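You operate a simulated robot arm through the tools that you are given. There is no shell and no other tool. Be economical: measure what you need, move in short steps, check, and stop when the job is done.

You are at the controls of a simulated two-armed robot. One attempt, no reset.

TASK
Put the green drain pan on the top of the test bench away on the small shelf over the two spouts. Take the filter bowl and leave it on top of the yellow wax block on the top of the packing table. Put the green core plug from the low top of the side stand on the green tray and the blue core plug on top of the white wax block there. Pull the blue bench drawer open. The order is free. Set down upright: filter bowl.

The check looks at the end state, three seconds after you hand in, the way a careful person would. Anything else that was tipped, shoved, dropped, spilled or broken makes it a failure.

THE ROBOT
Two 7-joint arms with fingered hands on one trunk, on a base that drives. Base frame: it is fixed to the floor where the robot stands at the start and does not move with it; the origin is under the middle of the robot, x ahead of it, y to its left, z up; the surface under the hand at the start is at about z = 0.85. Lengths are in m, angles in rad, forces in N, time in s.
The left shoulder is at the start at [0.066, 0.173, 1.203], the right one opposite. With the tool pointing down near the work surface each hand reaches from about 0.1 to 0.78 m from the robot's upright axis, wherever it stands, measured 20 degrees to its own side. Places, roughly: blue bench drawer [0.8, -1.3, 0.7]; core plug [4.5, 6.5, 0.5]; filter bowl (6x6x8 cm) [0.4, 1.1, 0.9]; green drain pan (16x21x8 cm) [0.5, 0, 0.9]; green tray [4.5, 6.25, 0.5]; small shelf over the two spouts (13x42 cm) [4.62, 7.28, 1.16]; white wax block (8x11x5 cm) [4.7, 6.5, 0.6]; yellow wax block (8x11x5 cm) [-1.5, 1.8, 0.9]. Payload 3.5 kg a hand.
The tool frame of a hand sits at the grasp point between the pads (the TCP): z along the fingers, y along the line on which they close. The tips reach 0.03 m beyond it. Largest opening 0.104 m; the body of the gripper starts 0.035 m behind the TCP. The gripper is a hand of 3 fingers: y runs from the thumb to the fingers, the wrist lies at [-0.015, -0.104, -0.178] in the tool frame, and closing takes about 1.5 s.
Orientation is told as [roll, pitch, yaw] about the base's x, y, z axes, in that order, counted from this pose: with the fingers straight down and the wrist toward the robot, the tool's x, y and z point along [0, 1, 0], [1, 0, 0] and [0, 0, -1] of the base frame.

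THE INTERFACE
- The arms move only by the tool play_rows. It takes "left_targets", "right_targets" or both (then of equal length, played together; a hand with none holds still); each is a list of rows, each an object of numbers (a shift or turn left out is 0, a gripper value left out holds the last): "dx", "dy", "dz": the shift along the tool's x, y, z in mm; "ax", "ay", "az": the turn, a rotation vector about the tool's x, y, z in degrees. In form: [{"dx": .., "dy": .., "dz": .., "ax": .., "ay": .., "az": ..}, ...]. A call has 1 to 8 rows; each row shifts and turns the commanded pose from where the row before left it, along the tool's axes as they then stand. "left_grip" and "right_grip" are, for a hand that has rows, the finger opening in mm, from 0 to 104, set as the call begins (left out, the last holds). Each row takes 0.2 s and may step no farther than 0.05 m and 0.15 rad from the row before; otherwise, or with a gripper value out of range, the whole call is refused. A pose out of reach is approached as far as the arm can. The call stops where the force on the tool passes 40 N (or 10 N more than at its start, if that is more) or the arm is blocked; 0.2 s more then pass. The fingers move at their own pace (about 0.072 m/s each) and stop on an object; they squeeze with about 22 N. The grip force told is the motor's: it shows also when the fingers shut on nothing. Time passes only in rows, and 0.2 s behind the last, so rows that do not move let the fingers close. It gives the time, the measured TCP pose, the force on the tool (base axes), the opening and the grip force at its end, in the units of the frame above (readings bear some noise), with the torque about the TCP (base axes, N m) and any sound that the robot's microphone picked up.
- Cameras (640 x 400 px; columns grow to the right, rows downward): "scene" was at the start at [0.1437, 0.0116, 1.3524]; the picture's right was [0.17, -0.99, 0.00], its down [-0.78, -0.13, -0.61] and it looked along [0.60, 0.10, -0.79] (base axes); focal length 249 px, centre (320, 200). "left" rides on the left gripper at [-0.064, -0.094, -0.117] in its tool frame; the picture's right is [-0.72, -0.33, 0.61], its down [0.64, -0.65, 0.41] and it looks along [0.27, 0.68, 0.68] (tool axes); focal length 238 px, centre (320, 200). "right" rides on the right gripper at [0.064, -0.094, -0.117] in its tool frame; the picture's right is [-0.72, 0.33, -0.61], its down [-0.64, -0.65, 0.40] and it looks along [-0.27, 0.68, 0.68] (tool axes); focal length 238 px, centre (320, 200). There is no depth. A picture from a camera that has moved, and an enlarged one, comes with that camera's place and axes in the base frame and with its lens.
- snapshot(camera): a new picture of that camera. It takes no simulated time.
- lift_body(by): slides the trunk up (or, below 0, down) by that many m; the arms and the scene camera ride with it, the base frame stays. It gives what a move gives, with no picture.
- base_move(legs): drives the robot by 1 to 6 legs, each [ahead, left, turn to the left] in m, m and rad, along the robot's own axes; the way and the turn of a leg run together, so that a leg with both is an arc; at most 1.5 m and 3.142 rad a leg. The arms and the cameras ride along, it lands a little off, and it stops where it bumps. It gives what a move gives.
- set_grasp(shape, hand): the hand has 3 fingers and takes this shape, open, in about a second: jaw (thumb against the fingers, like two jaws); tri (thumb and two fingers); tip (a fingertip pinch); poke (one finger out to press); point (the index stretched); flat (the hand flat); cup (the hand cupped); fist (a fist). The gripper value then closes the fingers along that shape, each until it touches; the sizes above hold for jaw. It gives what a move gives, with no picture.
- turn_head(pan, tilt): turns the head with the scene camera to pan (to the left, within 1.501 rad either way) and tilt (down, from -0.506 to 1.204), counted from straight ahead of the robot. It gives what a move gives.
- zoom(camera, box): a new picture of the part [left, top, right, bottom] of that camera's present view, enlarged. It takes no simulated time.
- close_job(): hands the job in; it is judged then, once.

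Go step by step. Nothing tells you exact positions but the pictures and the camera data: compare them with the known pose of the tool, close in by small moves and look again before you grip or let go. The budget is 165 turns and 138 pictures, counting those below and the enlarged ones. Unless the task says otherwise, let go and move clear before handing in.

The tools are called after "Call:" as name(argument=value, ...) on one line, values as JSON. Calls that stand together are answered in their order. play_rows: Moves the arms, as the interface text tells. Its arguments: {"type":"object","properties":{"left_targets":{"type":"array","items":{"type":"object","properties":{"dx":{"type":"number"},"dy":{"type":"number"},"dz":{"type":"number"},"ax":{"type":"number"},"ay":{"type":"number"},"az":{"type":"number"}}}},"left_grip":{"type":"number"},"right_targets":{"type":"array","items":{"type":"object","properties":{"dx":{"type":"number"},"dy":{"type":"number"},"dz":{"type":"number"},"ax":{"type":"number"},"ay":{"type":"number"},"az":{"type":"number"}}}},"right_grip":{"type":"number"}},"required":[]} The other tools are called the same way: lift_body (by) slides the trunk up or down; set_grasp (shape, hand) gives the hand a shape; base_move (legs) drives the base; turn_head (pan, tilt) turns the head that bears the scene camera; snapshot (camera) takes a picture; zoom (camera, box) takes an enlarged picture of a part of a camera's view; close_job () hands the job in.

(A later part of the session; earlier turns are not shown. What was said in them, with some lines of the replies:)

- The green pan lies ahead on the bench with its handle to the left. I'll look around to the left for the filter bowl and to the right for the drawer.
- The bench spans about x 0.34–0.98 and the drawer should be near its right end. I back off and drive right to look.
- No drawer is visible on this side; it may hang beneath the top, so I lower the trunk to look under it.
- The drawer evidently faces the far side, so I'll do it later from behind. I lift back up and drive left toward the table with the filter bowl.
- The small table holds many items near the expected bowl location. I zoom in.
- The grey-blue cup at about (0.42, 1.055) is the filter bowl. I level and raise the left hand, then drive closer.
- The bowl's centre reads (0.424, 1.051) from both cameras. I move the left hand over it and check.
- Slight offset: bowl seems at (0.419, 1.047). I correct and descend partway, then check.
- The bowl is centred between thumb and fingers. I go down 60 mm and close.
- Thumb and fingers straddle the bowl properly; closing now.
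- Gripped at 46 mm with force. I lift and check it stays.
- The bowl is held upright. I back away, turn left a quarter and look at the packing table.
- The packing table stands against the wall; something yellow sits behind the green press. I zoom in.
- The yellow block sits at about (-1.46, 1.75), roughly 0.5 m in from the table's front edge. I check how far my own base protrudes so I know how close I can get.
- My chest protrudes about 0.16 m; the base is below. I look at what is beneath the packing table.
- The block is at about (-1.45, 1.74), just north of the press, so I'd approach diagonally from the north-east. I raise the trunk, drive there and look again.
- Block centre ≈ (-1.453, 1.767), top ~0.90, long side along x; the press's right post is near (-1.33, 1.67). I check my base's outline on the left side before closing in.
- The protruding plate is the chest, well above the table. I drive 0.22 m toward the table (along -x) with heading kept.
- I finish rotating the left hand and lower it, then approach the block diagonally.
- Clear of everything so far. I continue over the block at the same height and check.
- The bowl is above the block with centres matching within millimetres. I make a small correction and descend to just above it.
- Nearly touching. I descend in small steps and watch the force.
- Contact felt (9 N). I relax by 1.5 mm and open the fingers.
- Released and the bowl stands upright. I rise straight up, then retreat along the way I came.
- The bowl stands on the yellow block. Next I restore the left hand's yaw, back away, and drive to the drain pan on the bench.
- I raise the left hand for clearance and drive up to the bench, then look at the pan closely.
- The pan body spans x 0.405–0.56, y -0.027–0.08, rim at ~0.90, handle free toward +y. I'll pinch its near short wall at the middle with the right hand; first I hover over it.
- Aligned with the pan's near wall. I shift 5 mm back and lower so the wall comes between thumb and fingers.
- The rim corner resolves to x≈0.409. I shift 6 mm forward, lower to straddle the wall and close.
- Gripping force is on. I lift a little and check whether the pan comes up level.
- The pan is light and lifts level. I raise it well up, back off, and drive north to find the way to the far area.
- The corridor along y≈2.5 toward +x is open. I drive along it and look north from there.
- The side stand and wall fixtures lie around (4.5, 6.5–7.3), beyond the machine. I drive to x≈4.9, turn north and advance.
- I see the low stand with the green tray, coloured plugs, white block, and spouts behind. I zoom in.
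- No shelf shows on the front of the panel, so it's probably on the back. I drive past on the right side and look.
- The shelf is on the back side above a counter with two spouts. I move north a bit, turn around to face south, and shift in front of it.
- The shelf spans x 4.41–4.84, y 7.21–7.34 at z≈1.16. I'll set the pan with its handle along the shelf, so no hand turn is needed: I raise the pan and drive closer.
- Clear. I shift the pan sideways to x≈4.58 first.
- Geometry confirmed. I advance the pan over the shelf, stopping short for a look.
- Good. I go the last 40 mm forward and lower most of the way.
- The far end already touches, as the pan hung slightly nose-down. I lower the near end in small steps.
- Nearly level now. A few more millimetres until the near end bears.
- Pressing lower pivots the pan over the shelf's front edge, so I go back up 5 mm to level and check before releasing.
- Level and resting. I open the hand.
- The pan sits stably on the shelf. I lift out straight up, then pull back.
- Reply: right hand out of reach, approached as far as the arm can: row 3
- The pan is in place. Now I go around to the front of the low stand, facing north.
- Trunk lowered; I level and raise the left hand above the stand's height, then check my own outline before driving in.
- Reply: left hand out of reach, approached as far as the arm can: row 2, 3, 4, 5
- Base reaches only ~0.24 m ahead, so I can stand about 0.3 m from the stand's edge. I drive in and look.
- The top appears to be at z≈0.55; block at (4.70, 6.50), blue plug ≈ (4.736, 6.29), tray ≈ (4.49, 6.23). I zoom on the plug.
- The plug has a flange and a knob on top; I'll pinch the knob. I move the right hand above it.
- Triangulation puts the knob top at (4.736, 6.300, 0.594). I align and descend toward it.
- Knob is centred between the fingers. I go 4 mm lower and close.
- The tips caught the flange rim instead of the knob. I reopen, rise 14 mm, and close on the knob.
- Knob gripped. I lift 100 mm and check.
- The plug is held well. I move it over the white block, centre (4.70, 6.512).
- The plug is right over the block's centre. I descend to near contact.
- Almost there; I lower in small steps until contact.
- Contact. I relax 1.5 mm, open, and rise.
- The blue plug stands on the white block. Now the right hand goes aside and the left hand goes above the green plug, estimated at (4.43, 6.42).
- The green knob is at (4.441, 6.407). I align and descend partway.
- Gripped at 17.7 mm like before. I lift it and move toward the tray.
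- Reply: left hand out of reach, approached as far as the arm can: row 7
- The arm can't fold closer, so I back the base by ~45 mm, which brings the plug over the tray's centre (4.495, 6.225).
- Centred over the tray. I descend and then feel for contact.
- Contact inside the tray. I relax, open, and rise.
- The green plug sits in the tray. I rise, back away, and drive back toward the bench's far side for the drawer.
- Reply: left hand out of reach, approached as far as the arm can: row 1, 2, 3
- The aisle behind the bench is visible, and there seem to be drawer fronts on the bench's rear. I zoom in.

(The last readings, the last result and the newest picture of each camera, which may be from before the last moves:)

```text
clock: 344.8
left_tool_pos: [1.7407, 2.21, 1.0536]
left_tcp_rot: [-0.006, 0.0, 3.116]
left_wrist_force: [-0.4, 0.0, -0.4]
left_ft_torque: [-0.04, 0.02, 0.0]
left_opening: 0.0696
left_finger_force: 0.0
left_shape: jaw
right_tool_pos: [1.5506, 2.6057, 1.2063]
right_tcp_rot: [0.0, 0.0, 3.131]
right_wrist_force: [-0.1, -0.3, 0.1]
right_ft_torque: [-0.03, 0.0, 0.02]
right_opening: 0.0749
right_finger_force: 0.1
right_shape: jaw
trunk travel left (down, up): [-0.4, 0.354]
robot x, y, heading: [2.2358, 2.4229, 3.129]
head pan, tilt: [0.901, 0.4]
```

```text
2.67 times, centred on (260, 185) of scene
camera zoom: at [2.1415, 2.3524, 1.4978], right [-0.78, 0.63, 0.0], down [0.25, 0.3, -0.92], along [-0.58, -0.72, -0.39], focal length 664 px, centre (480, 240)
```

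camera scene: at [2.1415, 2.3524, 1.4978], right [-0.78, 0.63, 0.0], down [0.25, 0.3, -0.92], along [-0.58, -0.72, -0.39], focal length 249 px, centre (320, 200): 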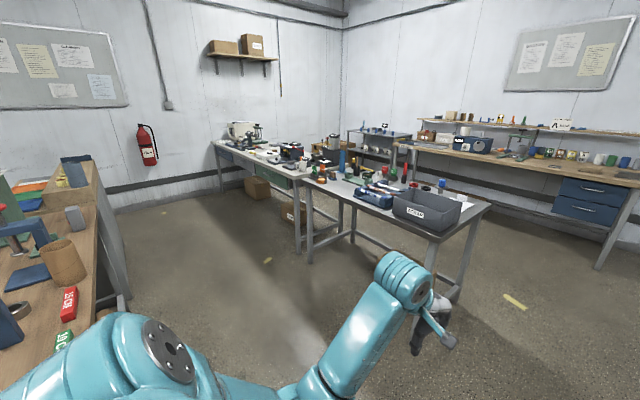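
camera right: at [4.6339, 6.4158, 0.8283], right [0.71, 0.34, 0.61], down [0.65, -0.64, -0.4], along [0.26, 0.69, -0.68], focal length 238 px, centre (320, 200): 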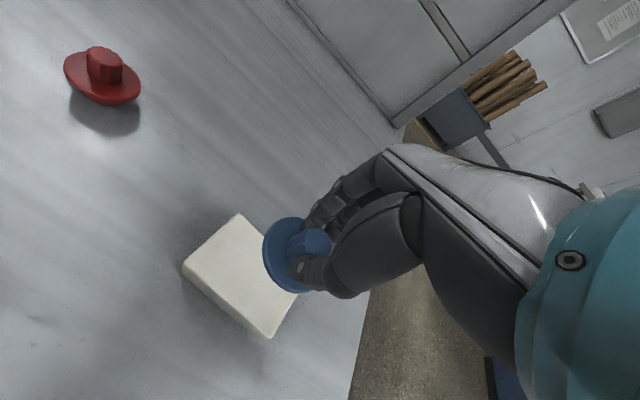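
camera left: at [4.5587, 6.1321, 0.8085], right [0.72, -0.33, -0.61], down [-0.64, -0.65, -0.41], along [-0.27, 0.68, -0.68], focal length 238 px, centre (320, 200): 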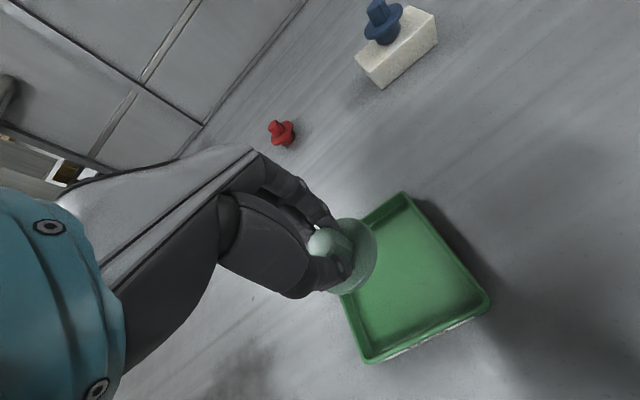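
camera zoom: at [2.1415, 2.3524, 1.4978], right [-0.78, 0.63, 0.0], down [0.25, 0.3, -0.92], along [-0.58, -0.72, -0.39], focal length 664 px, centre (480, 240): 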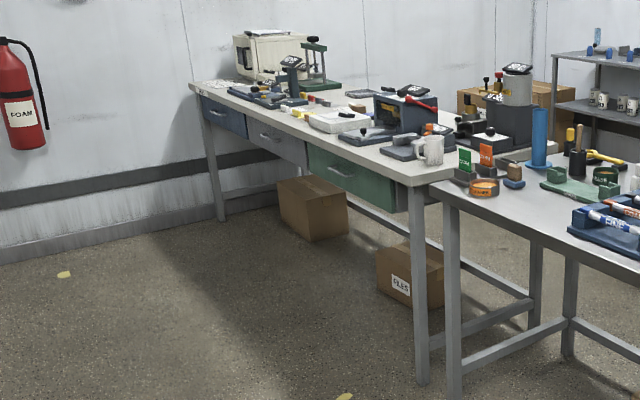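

The blue drawer is the far one of three on the rear side. I retract the right hand a bit and drive down the aisle facing the bench.

Call:
play_rows(right_targets=[{"dy": -45}, {"dy": -45}, {"dy": -45}, {"dy": -30}, {}])

Call:
base_move(legs=[[0.42, 0, 0.0], [0, 1.5, 0], [0, 1.5, 0], [0, 0.4, 0]])

Call:
turn_head(pan=0.15, tilt=0.6)

Call:
snapshot(camera="scene")

```text
clock: 346.0
left_tool_pos: [1.741, 2.2115, 1.053]
left_tcp_rot: [-0.005, 0.002, 3.119]
left_wrist_force: [0.5, -0.2, -0.3]
left_ft_torque: [-0.01, -0.03, -0.02]
left_opening: 0.0699
left_finger_force: 0.0
left_shape: jaw
right_tool_pos: [1.7164, 2.6036, 1.2068]
right_tcp_rot: [0.0, 0.001, 3.129]
right_wrist_force: [0.1, -0.1, -0.4]
right_ft_torque: [-0.03, 0.01, 0.0]
right_opening: 0.0749
right_finger_force: 0.1
right_shape: jaw
trunk travel left (down, up): [-0.4, 0.354]
robot x, y, heading: [2.2336, 2.4276, 3.133]
head pan, tilt: [0.901, 0.4]
```

```text
clock: 364.8
left_tool_pos: [1.2737, -1.1939, 1.0544]
left_tcp_rot: [-0.004, 0.0, 3.11]
left_wrist_force: [-0.3, -0.1, 0.3]
left_ft_torque: [0.01, 0.02, 0.02]
left_opening: 0.0698
left_finger_force: 0.1
left_shape: jaw
right_tool_pos: [1.2529, -0.8017, 1.2061]
right_tcp_rot: [-0.001, 0.002, 3.123]
right_wrist_force: [1.1, -0.4, 0.5]
right_ft_torque: [0.02, -0.01, -0.05]
right_opening: 0.0745
right_finger_force: 0.1
right_shape: jaw
trunk travel left (down, up): [-0.4, 0.354]
robot x, y, heading: [1.7753, -0.9876, 3.126]
head pan, tilt: [0.901, 0.4]
```

```text
clock: 365.9
left_tool_pos: [1.2756, -1.193, 1.0541]
left_tcp_rot: [-0.005, 0.0, 3.111]
left_wrist_force: [0.5, 0.6, 0.3]
left_ft_torque: [0.01, 0.0, -0.01]
left_opening: 0.0697
left_finger_force: 0.0
left_shape: jaw
right_tool_pos: [1.254, -0.8005, 1.2066]
right_tcp_rot: [-0.001, 0.001, 3.123]
right_wrist_force: [-0.6, 1.0, -0.2]
right_ft_torque: [-0.01, 0.04, -0.02]
right_opening: 0.0746
right_finger_force: 0.1
right_shape: jaw
trunk travel left (down, up): [-0.4, 0.354]
robot x, y, heading: [1.7727, -0.9844, 3.126]
head pan, tilt: [0.15, 0.6]
```

```text
31 pictures are left
camera scene: at [1.6472, -0.9953, 1.4796], right [-0.13, 0.99, 0.0], down [0.56, 0.08, -0.83], along [-0.82, -0.11, -0.56], focal length 249 px, centre (320, 200)
```

scene: 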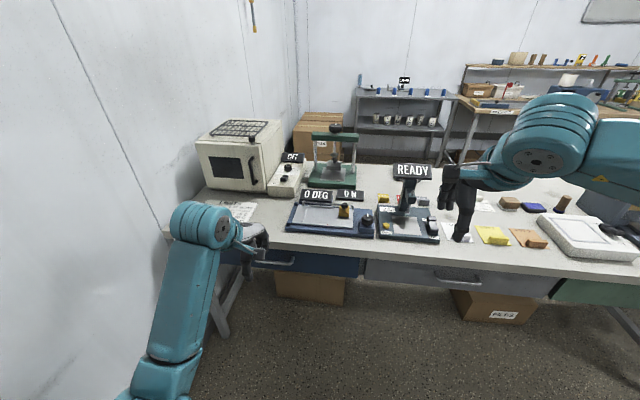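

The blue drawer's bar handle is visible at about (1.03, -1.27, 0.755). I zoom for its shape.

Call:
zoom(camera="scene", box=[220, 220, 380, 320])

```text
4.00 times, centred on (300, 270) of scene
camera zoom: at [1.6472, -0.9953, 1.4796], right [-0.13, 0.99, 0.0], down [0.56, 0.08, -0.83], along [-0.82, -0.11, -0.56], focal length 995 px, centre (400, -80)
```

zoom: 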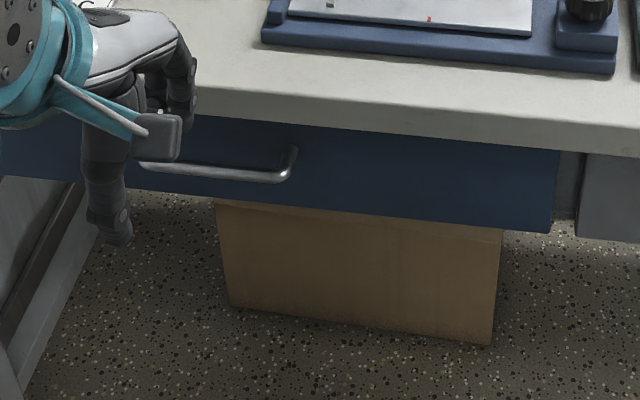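

The bar is at x≈1.035, z≈0.76, standing 3.5 cm off the face, y from about -1.35 to -1.18. I lower the trunk and check the space behind me.

Call:
lift_body(by=-0.35)

Call:
turn_head(pan=-1.5, tilt=0.7)

Call:
snapshot(camera="scene")

```text
clock: 369.3
left_tool_pos: [1.2747, -1.193, 0.7045]
left_tcp_rot: [-0.006, -0.001, 3.108]
left_wrist_force: [0.6, -0.3, -0.5]
left_ft_torque: [0.01, 0.02, 0.02]
left_opening: 0.0699
left_finger_force: 0.1
left_shape: jaw
right_tool_pos: [1.2533, -0.8013, 0.8565]
right_tcp_rot: [0.0, 0.001, 3.123]
right_wrist_force: [-0.1, -0.8, -1.1]
right_ft_torque: [0.0, 0.02, 0.01]
right_opening: 0.0748
right_finger_force: 0.2
right_shape: jaw
trunk travel left (down, up): [-0.05, 0.704]
robot x, y, heading: [1.7705, -0.9808, 3.123]
head pan, tilt: [0.15, 0.6]
```

```text
clock: 371.0
left_tool_pos: [1.2743, -1.1922, 0.7048]
left_tcp_rot: [-0.006, -0.001, 3.111]
left_wrist_force: [0.2, -0.7, 0.6]
left_ft_torque: [0.0, 0.01, 0.0]
left_opening: 0.0696
left_finger_force: 0.1
left_shape: jaw
right_tool_pos: [1.2541, -0.8017, 0.8553]
right_tcp_rot: [-0.002, -0.001, 3.124]
right_wrist_force: [0.4, -0.1, 0.7]
right_ft_torque: [-0.01, -0.02, 0.04]
right_opening: 0.0748
right_finger_force: 0.1
right_shape: jaw
trunk travel left (down, up): [-0.05, 0.704]
robot x, y, heading: [1.7737, -0.982, 3.124]
head pan, tilt: [-1.499, 0.7]
```

```text
29 pictures are left
camera scene: at [1.5711, -0.8959, 1.1087], right [1.0, 0.06, 0.0], down [0.04, -0.64, -0.76], along [-0.04, 0.76, -0.64], focal length 249 px, centre (320, 200)
```

scene: 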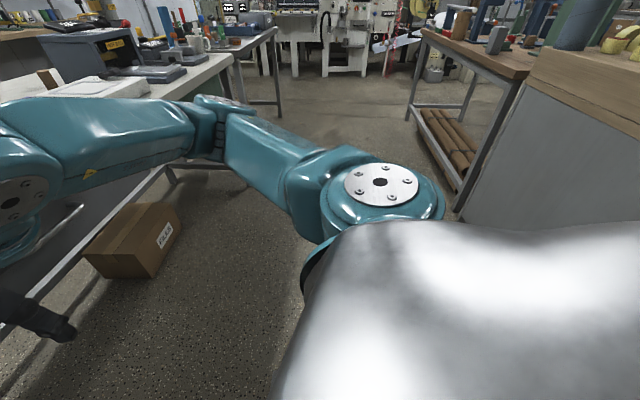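

There is ample room behind me (cabinet front at x≈2.35). I pre-position the left hand in front of the handle and start turning it to point forward.

Call:
play_rows(left_targets=[{"dx": 24, "dy": 38, "dz": -18}, {"dx": 24, "dy": 38, "dz": -18}, {"dx": 24, "dy": 38, "dz": -19}, {}], left_grip=60)

Call:
play_rows(left_targets=[{"ax": -8}, {"ax": -8}, {"ax": -8}, {"ax": -8}, {"ax": -8}, {"ax": -8}, {}])

Call:
turn_head(pan=0.3, tilt=0.6)

Call:
snapshot(camera="scene")

```text
clock: 372.0
left_tool_pos: [1.1572, -1.2629, 0.7596]
left_tcp_rot: [-0.006, 0.001, 3.111]
left_wrist_force: [-0.1, 0.0, 0.0]
left_ft_torque: [0.01, 0.0, 0.02]
left_opening: 0.0605
left_finger_force: 0.1
left_shape: jaw
right_tool_pos: [1.2527, -0.8008, 0.8577]
right_tcp_rot: [0.0, 0.0, 3.123]
right_wrist_force: [0.2, -0.2, 0.0]
right_ft_torque: [0.01, 0.0, 0.0]
right_opening: 0.0747
right_finger_force: 0.0
right_shape: jaw
trunk travel left (down, up): [-0.05, 0.704]
robot x, y, heading: [1.7701, -0.9835, 3.124]
head pan, tilt: [-1.499, 0.7]
```

```text
clock: 373.6
left_tool_pos: [1.1583, -1.2632, 0.7596]
left_tcp_rot: [-0.005, -0.837, 3.115]
left_wrist_force: [-0.1, -0.6, -0.4]
left_ft_torque: [0.02, -0.02, 0.04]
left_opening: 0.0607
left_finger_force: 0.0
left_shape: jaw
right_tool_pos: [1.2535, -0.8003, 0.8551]
right_tcp_rot: [0.0, -0.001, 3.124]
right_wrist_force: [-1.0, -0.2, 0.4]
right_ft_torque: [0.0, 0.04, 0.0]
right_opening: 0.075
right_finger_force: 0.0
right_shape: jaw
trunk travel left (down, up): [-0.05, 0.704]
robot x, y, heading: [1.7744, -0.9809, 3.126]
head pan, tilt: [-1.499, 0.7]
```

```text
clock: 375.4
left_tool_pos: [1.158, -1.2622, 0.7589]
left_tcp_rot: [-0.007, -0.838, 3.115]
left_wrist_force: [0.7, 0.1, -1.1]
left_ft_torque: [0.02, 0.01, 0.01]
left_opening: 0.0606
left_finger_force: 0.1
left_shape: jaw
right_tool_pos: [1.2529, -0.8012, 0.8547]
right_tcp_rot: [0.0, 0.0, 3.122]
right_wrist_force: [0.1, -0.7, 0.0]
right_ft_torque: [-0.02, -0.01, 0.03]
right_opening: 0.0746
right_finger_force: 0.0
right_shape: jaw
trunk travel left (down, up): [-0.05, 0.704]
robot x, y, heading: [1.774, -0.9856, 3.12]
head pan, tilt: [0.3, 0.6]
```

```text
28 pictures are left
camera scene: at [1.4909, -1.0054, 1.1173], right [-0.28, 0.96, 0.0], down [0.54, 0.16, -0.83], along [-0.79, -0.23, -0.56], focal length 249 px, centre (320, 200)
```

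scene: 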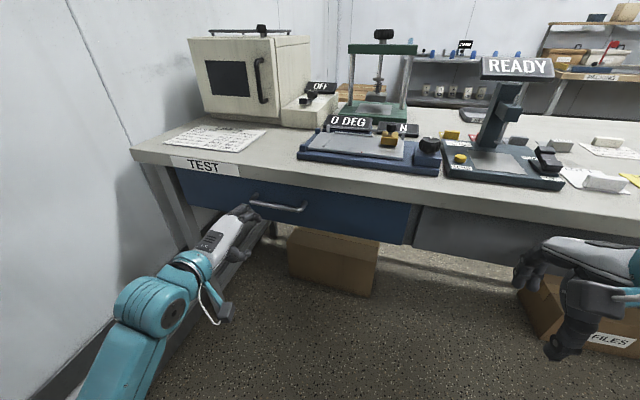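

The hand points diagonally toward the handle (y -1.33 to -1.18, z≈0.75). I finish the turn and view through the left camera.

Call:
play_rows(left_targets=[{"ax": -8}, {"ax": -8}, {"ax": -8}, {"ax": -8}, {}])

Call:
snapshot(camera="left")

Call:
zoom(camera="scene", box=[160, 150, 360, 275])

```text
clock: 376.6
left_tool_pos: [1.1586, -1.2614, 0.7595]
left_tcp_rot: [-0.027, -1.396, 3.134]
left_wrist_force: [0.0, -0.2, -0.1]
left_ft_torque: [0.01, 0.02, 0.04]
left_opening: 0.0604
left_finger_force: 0.1
left_shape: jaw
right_tool_pos: [1.2533, -0.8007, 0.8565]
right_tcp_rot: [-0.001, 0.001, 3.125]
right_wrist_force: [0.2, -0.4, 0.2]
right_ft_torque: [0.02, 0.01, -0.04]
right_opening: 0.0747
right_finger_force: 0.1
right_shape: jaw
trunk travel left (down, up): [-0.05, 0.704]
robot x, y, heading: [1.7752, -0.9847, 3.119]
head pan, tilt: [0.3, 0.6]
```

```text
27 pictures are left
camera left: at [1.2917, -1.2012, 0.6871], right [-0.52, 0.74, -0.42], down [-0.3, -0.63, -0.72], along [-0.8, -0.25, 0.55], focal length 238 px, centre (320, 200)
```

left: 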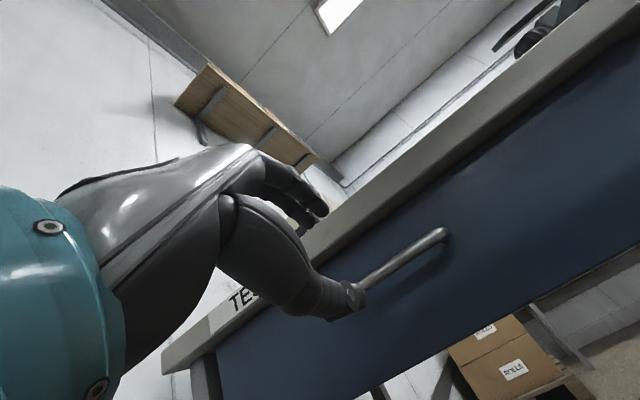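

```text
3.20 times, centred on (260, 212) of scene
camera zoom: at [1.4909, -1.0055, 1.1173], right [-0.28, 0.96, 0.0], down [0.54, 0.16, -0.83], along [-0.79, -0.23, -0.56], focal length 796 px, centre (512, 160)
```

zoom: 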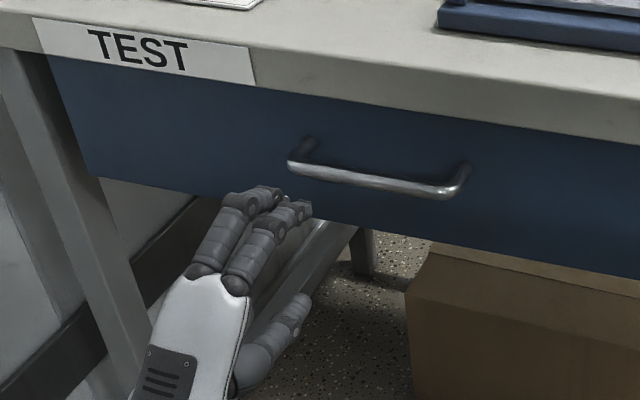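

The bar is at about (1.025, -1.255, 0.747). I advance the hand most of the way and check the bar lies between fingers and thumb.

Call:
play_rows(left_targets=[{"dx": -6, "dy": 9, "dz": 20}, {"dz": 30}, {"dz": 30}, {}])

Call:
snapshot(camera="left")

Call:
zoom(camera="scene", box=[160, 150, 360, 275])

```text
clock: 377.6
left_tool_pos: [1.0773, -1.2534, 0.7538]
left_tcp_rot: [-0.028, -1.396, 3.137]
left_wrist_force: [-0.4, 0.5, 0.2]
left_ft_torque: [-0.01, -0.02, 0.01]
left_opening: 0.0605
left_finger_force: 0.0
left_shape: jaw
right_tool_pos: [1.2539, -0.8016, 0.8569]
right_tcp_rot: [0.0, 0.0, 3.123]
right_wrist_force: [0.1, -0.2, 0.3]
right_ft_torque: [0.04, 0.0, 0.0]
right_opening: 0.0749
right_finger_force: 0.1
right_shape: jaw
trunk travel left (down, up): [-0.05, 0.704]
robot x, y, heading: [1.7707, -0.9801, 3.123]
head pan, tilt: [0.3, 0.6]
```

```text
25 pictures are left
camera left: at [1.2117, -1.1931, 0.6819], right [-0.52, 0.74, -0.42], down [-0.3, -0.63, -0.72], along [-0.8, -0.25, 0.55], focal length 238 px, centre (320, 200)
```

left: 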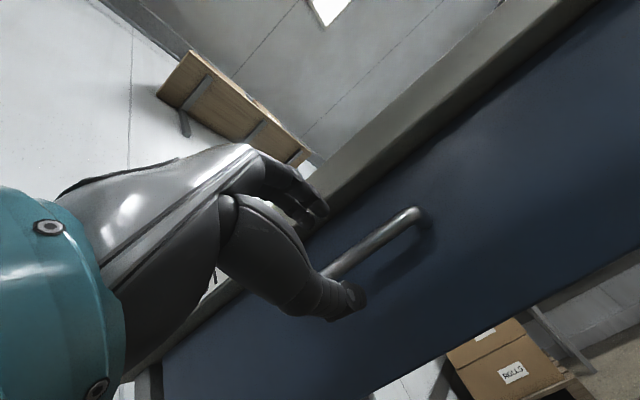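

```text
3.20 times, centred on (260, 212) of scene
camera zoom: at [1.4909, -1.0054, 1.1173], right [-0.28, 0.96, 0.0], down [0.54, 0.16, -0.83], along [-0.79, -0.23, -0.56], focal length 796 px, centre (512, 160)
```

zoom: 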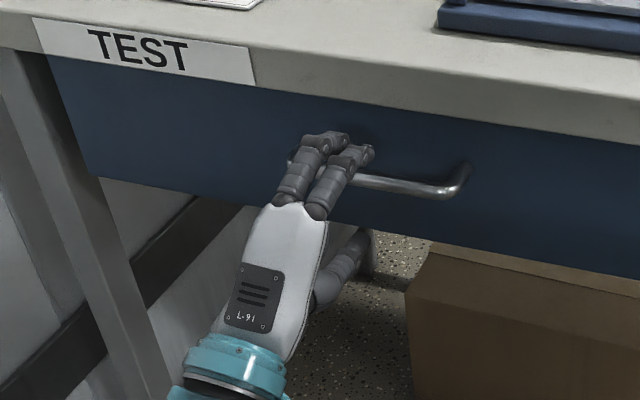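

The bar lies between thumb and fingers. I advance 45 mm and close.

Call:
play_rows(left_targets=[{"dz": 22}, {"dz": 22}, {}])

Call:
play_rows(left_targets=[{}, {}, {}, {}, {}, {}, {}], left_grip=0)

Call:
snapshot(camera="left")

```text
clock: 378.4
left_tool_pos: [1.0338, -1.2514, 0.7466]
left_tcp_rot: [-0.025, -1.396, 3.137]
left_wrist_force: [-0.1, 1.1, -0.2]
left_ft_torque: [0.02, 0.01, 0.03]
left_opening: 0.0603
left_finger_force: 0.1
left_shape: jaw
right_tool_pos: [1.2526, -0.801, 0.8563]
right_tcp_rot: [0.001, -0.001, 3.125]
right_wrist_force: [0.3, -0.2, 0.7]
right_ft_torque: [-0.04, 0.0, -0.01]
right_opening: 0.0745
right_finger_force: 0.1
right_shape: jaw
trunk travel left (down, up): [-0.05, 0.704]
robot x, y, heading: [1.7747, -0.9865, 3.123]
head pan, tilt: [0.3, 0.6]
```

```text
clock: 380.0
left_tool_pos: [1.0351, -1.2517, 0.7451]
left_tcp_rot: [-0.027, -1.392, 3.135]
left_wrist_force: [-3.1, -0.1, -3.6]
left_ft_torque: [0.02, -0.02, -0.02]
left_opening: 0.0012
left_finger_force: 22.2
left_shape: jaw
right_tool_pos: [1.2528, -0.8013, 0.8553]
right_tcp_rot: [0.001, 0.002, 3.126]
right_wrist_force: [0.0, -1.1, -0.3]
right_ft_torque: [-0.04, 0.01, 0.0]
right_opening: 0.0748
right_finger_force: 0.0
right_shape: jaw
trunk travel left (down, up): [-0.05, 0.704]
robot x, y, heading: [1.772, -0.9854, 3.126]
head pan, tilt: [0.3, 0.6]
```

```text
23 pictures are left
camera left: at [1.1685, -1.1911, 0.6737], right [-0.52, 0.74, -0.43], down [-0.3, -0.63, -0.72], along [-0.8, -0.25, 0.55], focal length 238 px, centre (320, 200)
```

left: 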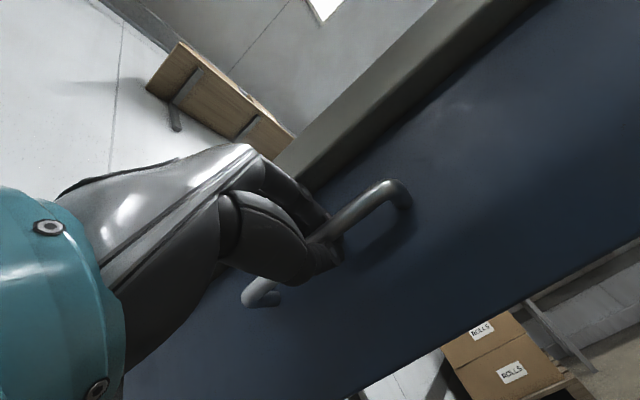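

The bar is gripped. I pull gently straight out 60 mm and check that the drawer follows.

Call:
play_rows(left_targets=[{"dz": -9.8, "dy": -1.8}, {"dz": -9.8, "dy": -1.8}, {"dz": -9.8, "dy": -1.8}, {"dz": -9.8, "dy": -1.8}, {"dz": -9.8, "dy": -1.8}, {"dz": -9.8, "dy": -1.8}, {}])

Call:
snapshot(camera="scene")

```text
clock: 381.6
left_tool_pos: [1.0946, -1.2515, 0.7444]
left_tcp_rot: [-0.025, -1.394, 3.135]
left_wrist_force: [0.4, 8.3, -6.4]
left_ft_torque: [0.02, -0.08, -0.06]
left_opening: 0.0017
left_finger_force: 21.9
left_shape: jaw
right_tool_pos: [1.2542, -0.8014, 0.8555]
right_tcp_rot: [0.001, 0.003, 3.123]
right_wrist_force: [0.3, -0.1, 0.4]
right_ft_torque: [0.02, -0.05, 0.01]
right_opening: 0.0749
right_finger_force: 0.0
right_shape: jaw
trunk travel left (down, up): [-0.05, 0.704]
robot x, y, heading: [1.7739, -0.9814, 3.126]
head pan, tilt: [0.3, 0.6]
```

```text
22 pictures are left
camera scene: at [1.4904, -1.005, 1.1171], right [-0.28, 0.96, 0.0], down [0.54, 0.16, -0.82], along [-0.79, -0.23, -0.57], focal length 249 px, centre (320, 200)
```

scene: 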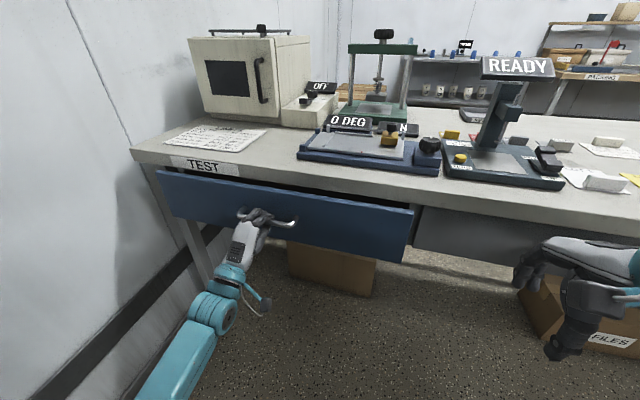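

The drawer follows. I pull further by backing the base 0.13 m.

Call:
base_move(legs=[[-0.07, 0, 0], [-0.07, 0, 0]])

Call:
snapshot(camera="scene")

```text
clock: 383.3
left_tool_pos: [1.232, -1.2547, 0.7447]
left_tcp_rot: [-0.028, -1.394, 3.136]
left_wrist_force: [0.7, -0.6, -6.8]
left_ft_torque: [-0.01, -0.04, 0.04]
left_opening: 0.0017
left_finger_force: 21.8
left_shape: jaw
right_tool_pos: [1.3923, -0.803, 0.8561]
right_tcp_rot: [0.0, 0.001, 3.12]
right_wrist_force: [-0.5, -1.0, -0.2]
right_ft_torque: [0.02, 0.02, 0.0]
right_opening: 0.0745
right_finger_force: 0.1
right_shape: jaw
trunk travel left (down, up): [-0.05, 0.704]
robot x, y, heading: [1.9124, -0.9854, 3.121]
head pan, tilt: [0.3, 0.6]
```

```text
21 pictures are left
camera scene: at [1.6297, -1.0081, 1.1172], right [-0.28, 0.96, 0.0], down [0.54, 0.16, -0.82], along [-0.79, -0.23, -0.57], focal length 249 px, centre (320, 200)
```

scene: 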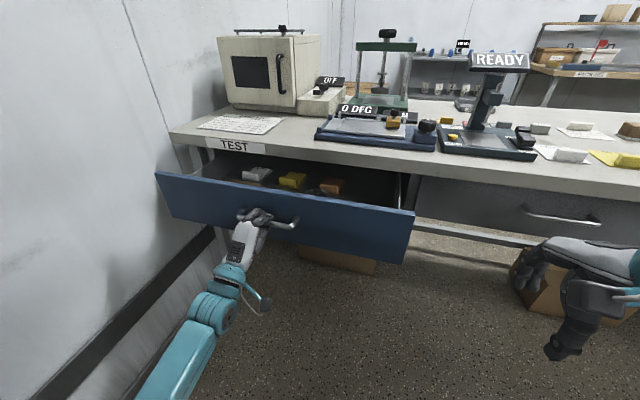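

The drawer is about 20 cm open. I pull a little more for certainty, then release.

Call:
base_move(legs=[[-0.05, 0, 0]])

Call:
play_rows(left_targets=[{}, {}, {}, {}], left_grip=60)

Call:
snapshot(camera="scene")

```text
clock: 384.2
left_tool_pos: [1.2831, -1.2564, 0.7442]
left_tcp_rot: [-0.028, -1.394, 3.137]
left_wrist_force: [0.0, 0.2, -6.0]
left_ft_torque: [-0.01, -0.01, -0.01]
left_opening: 0.0011
left_finger_force: 21.7
left_shape: jaw
right_tool_pos: [1.4432, -0.8047, 0.8556]
right_tcp_rot: [0.001, 0.0, 3.122]
right_wrist_force: [1.0, 0.1, 0.2]
right_ft_torque: [0.02, -0.01, 0.0]
right_opening: 0.0745
right_finger_force: 0.2
right_shape: jaw
trunk travel left (down, up): [-0.05, 0.704]
robot x, y, heading: [1.9585, -0.985, 3.127]
head pan, tilt: [0.3, 0.6]
```

```text
clock: 385.2
left_tool_pos: [1.283, -1.2573, 0.7461]
left_tcp_rot: [-0.026, -1.393, 3.136]
left_wrist_force: [2.1, -0.6, -0.5]
left_ft_torque: [-0.04, 0.07, 0.03]
left_opening: 0.0596
left_finger_force: 0.0
left_shape: jaw
right_tool_pos: [1.4428, -0.8036, 0.8554]
right_tcp_rot: [0.0, 0.001, 3.123]
right_wrist_force: [-0.2, 0.7, 0.7]
right_ft_torque: [0.03, 0.0, 0.04]
right_opening: 0.0749
right_finger_force: 0.0
right_shape: jaw
trunk travel left (down, up): [-0.05, 0.704]
robot x, y, heading: [1.9618, -0.9849, 3.12]
head pan, tilt: [0.3, 0.6]
```

```text
20 pictures are left
camera scene: at [1.6804, -1.0085, 1.1174], right [-0.28, 0.96, 0.0], down [0.54, 0.16, -0.83], along [-0.79, -0.23, -0.56], focal length 249 px, centre (320, 200)
```

scene: 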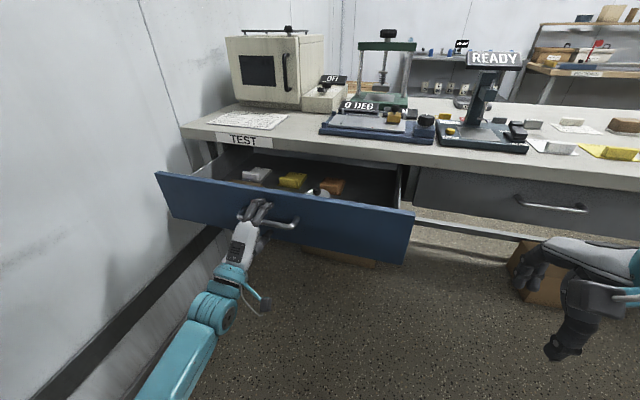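

Released. I withdraw the hand straight back, clear of the handle.

Call:
play_rows(left_targets=[{"dz": -19.7, "dy": -3.5}, {"dz": -19.7, "dy": -3.5}, {"dz": -29.5, "dy": -5.2}, {"dz": -29.5, "dy": -5.2}, {}])

Call:
snapshot(camera="scene")

```text
clock: 386.4
left_tool_pos: [1.3842, -1.2597, 0.7452]
left_tcp_rot: [-0.026, -1.394, 3.136]
left_wrist_force: [-0.2, -0.8, -0.5]
left_ft_torque: [0.01, -0.01, -0.02]
left_opening: 0.0596
left_finger_force: 0.1
left_shape: jaw
right_tool_pos: [1.442, -0.8033, 0.8555]
right_tcp_rot: [0.0, 0.001, 3.123]
right_wrist_force: [-0.3, 0.5, 0.1]
right_ft_torque: [0.02, 0.03, -0.02]
right_opening: 0.075
right_finger_force: 0.0
right_shape: jaw
trunk travel left (down, up): [-0.05, 0.704]
robot x, y, heading: [1.961, -0.9865, 3.124]
head pan, tilt: [0.3, 0.6]
```

```text
19 pictures are left
camera scene: at [1.6803, -1.0085, 1.1173], right [-0.28, 0.96, 0.0], down [0.54, 0.16, -0.83], along [-0.79, -0.23, -0.56], focal length 249 px, centre (320, 200)
```

scene: 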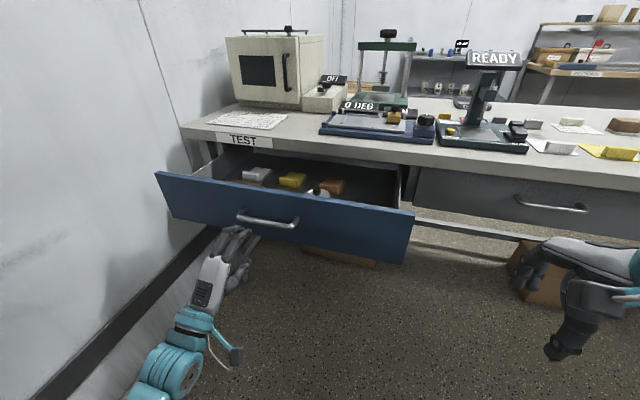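

The blue drawer is open and my hand is clear of it. The pan is on the shelf, the bowl stands upright on the yellow block, the green plug is in the tray and the blue plug is on the white block. I'm handing in.

Call:
close_job()

```text
The job is handed in.
```

All five parts of the job are done and handed in; I saw each object in its place when I let go of it, but got no verdict back.

- **Drain pan:** it rests level on the small shelf with its handle along the shelf. The body is deeper than the shelf, so its front edge hangs over by about 3 cm.
- **Filter bowl:** it stands upright on the yellow wax block.
- **Core plugs:** the green one is in the green tray and the blue one is on top of the white wax block.
- **Drawer:** the blue bench drawer is pulled open about 25 cm.
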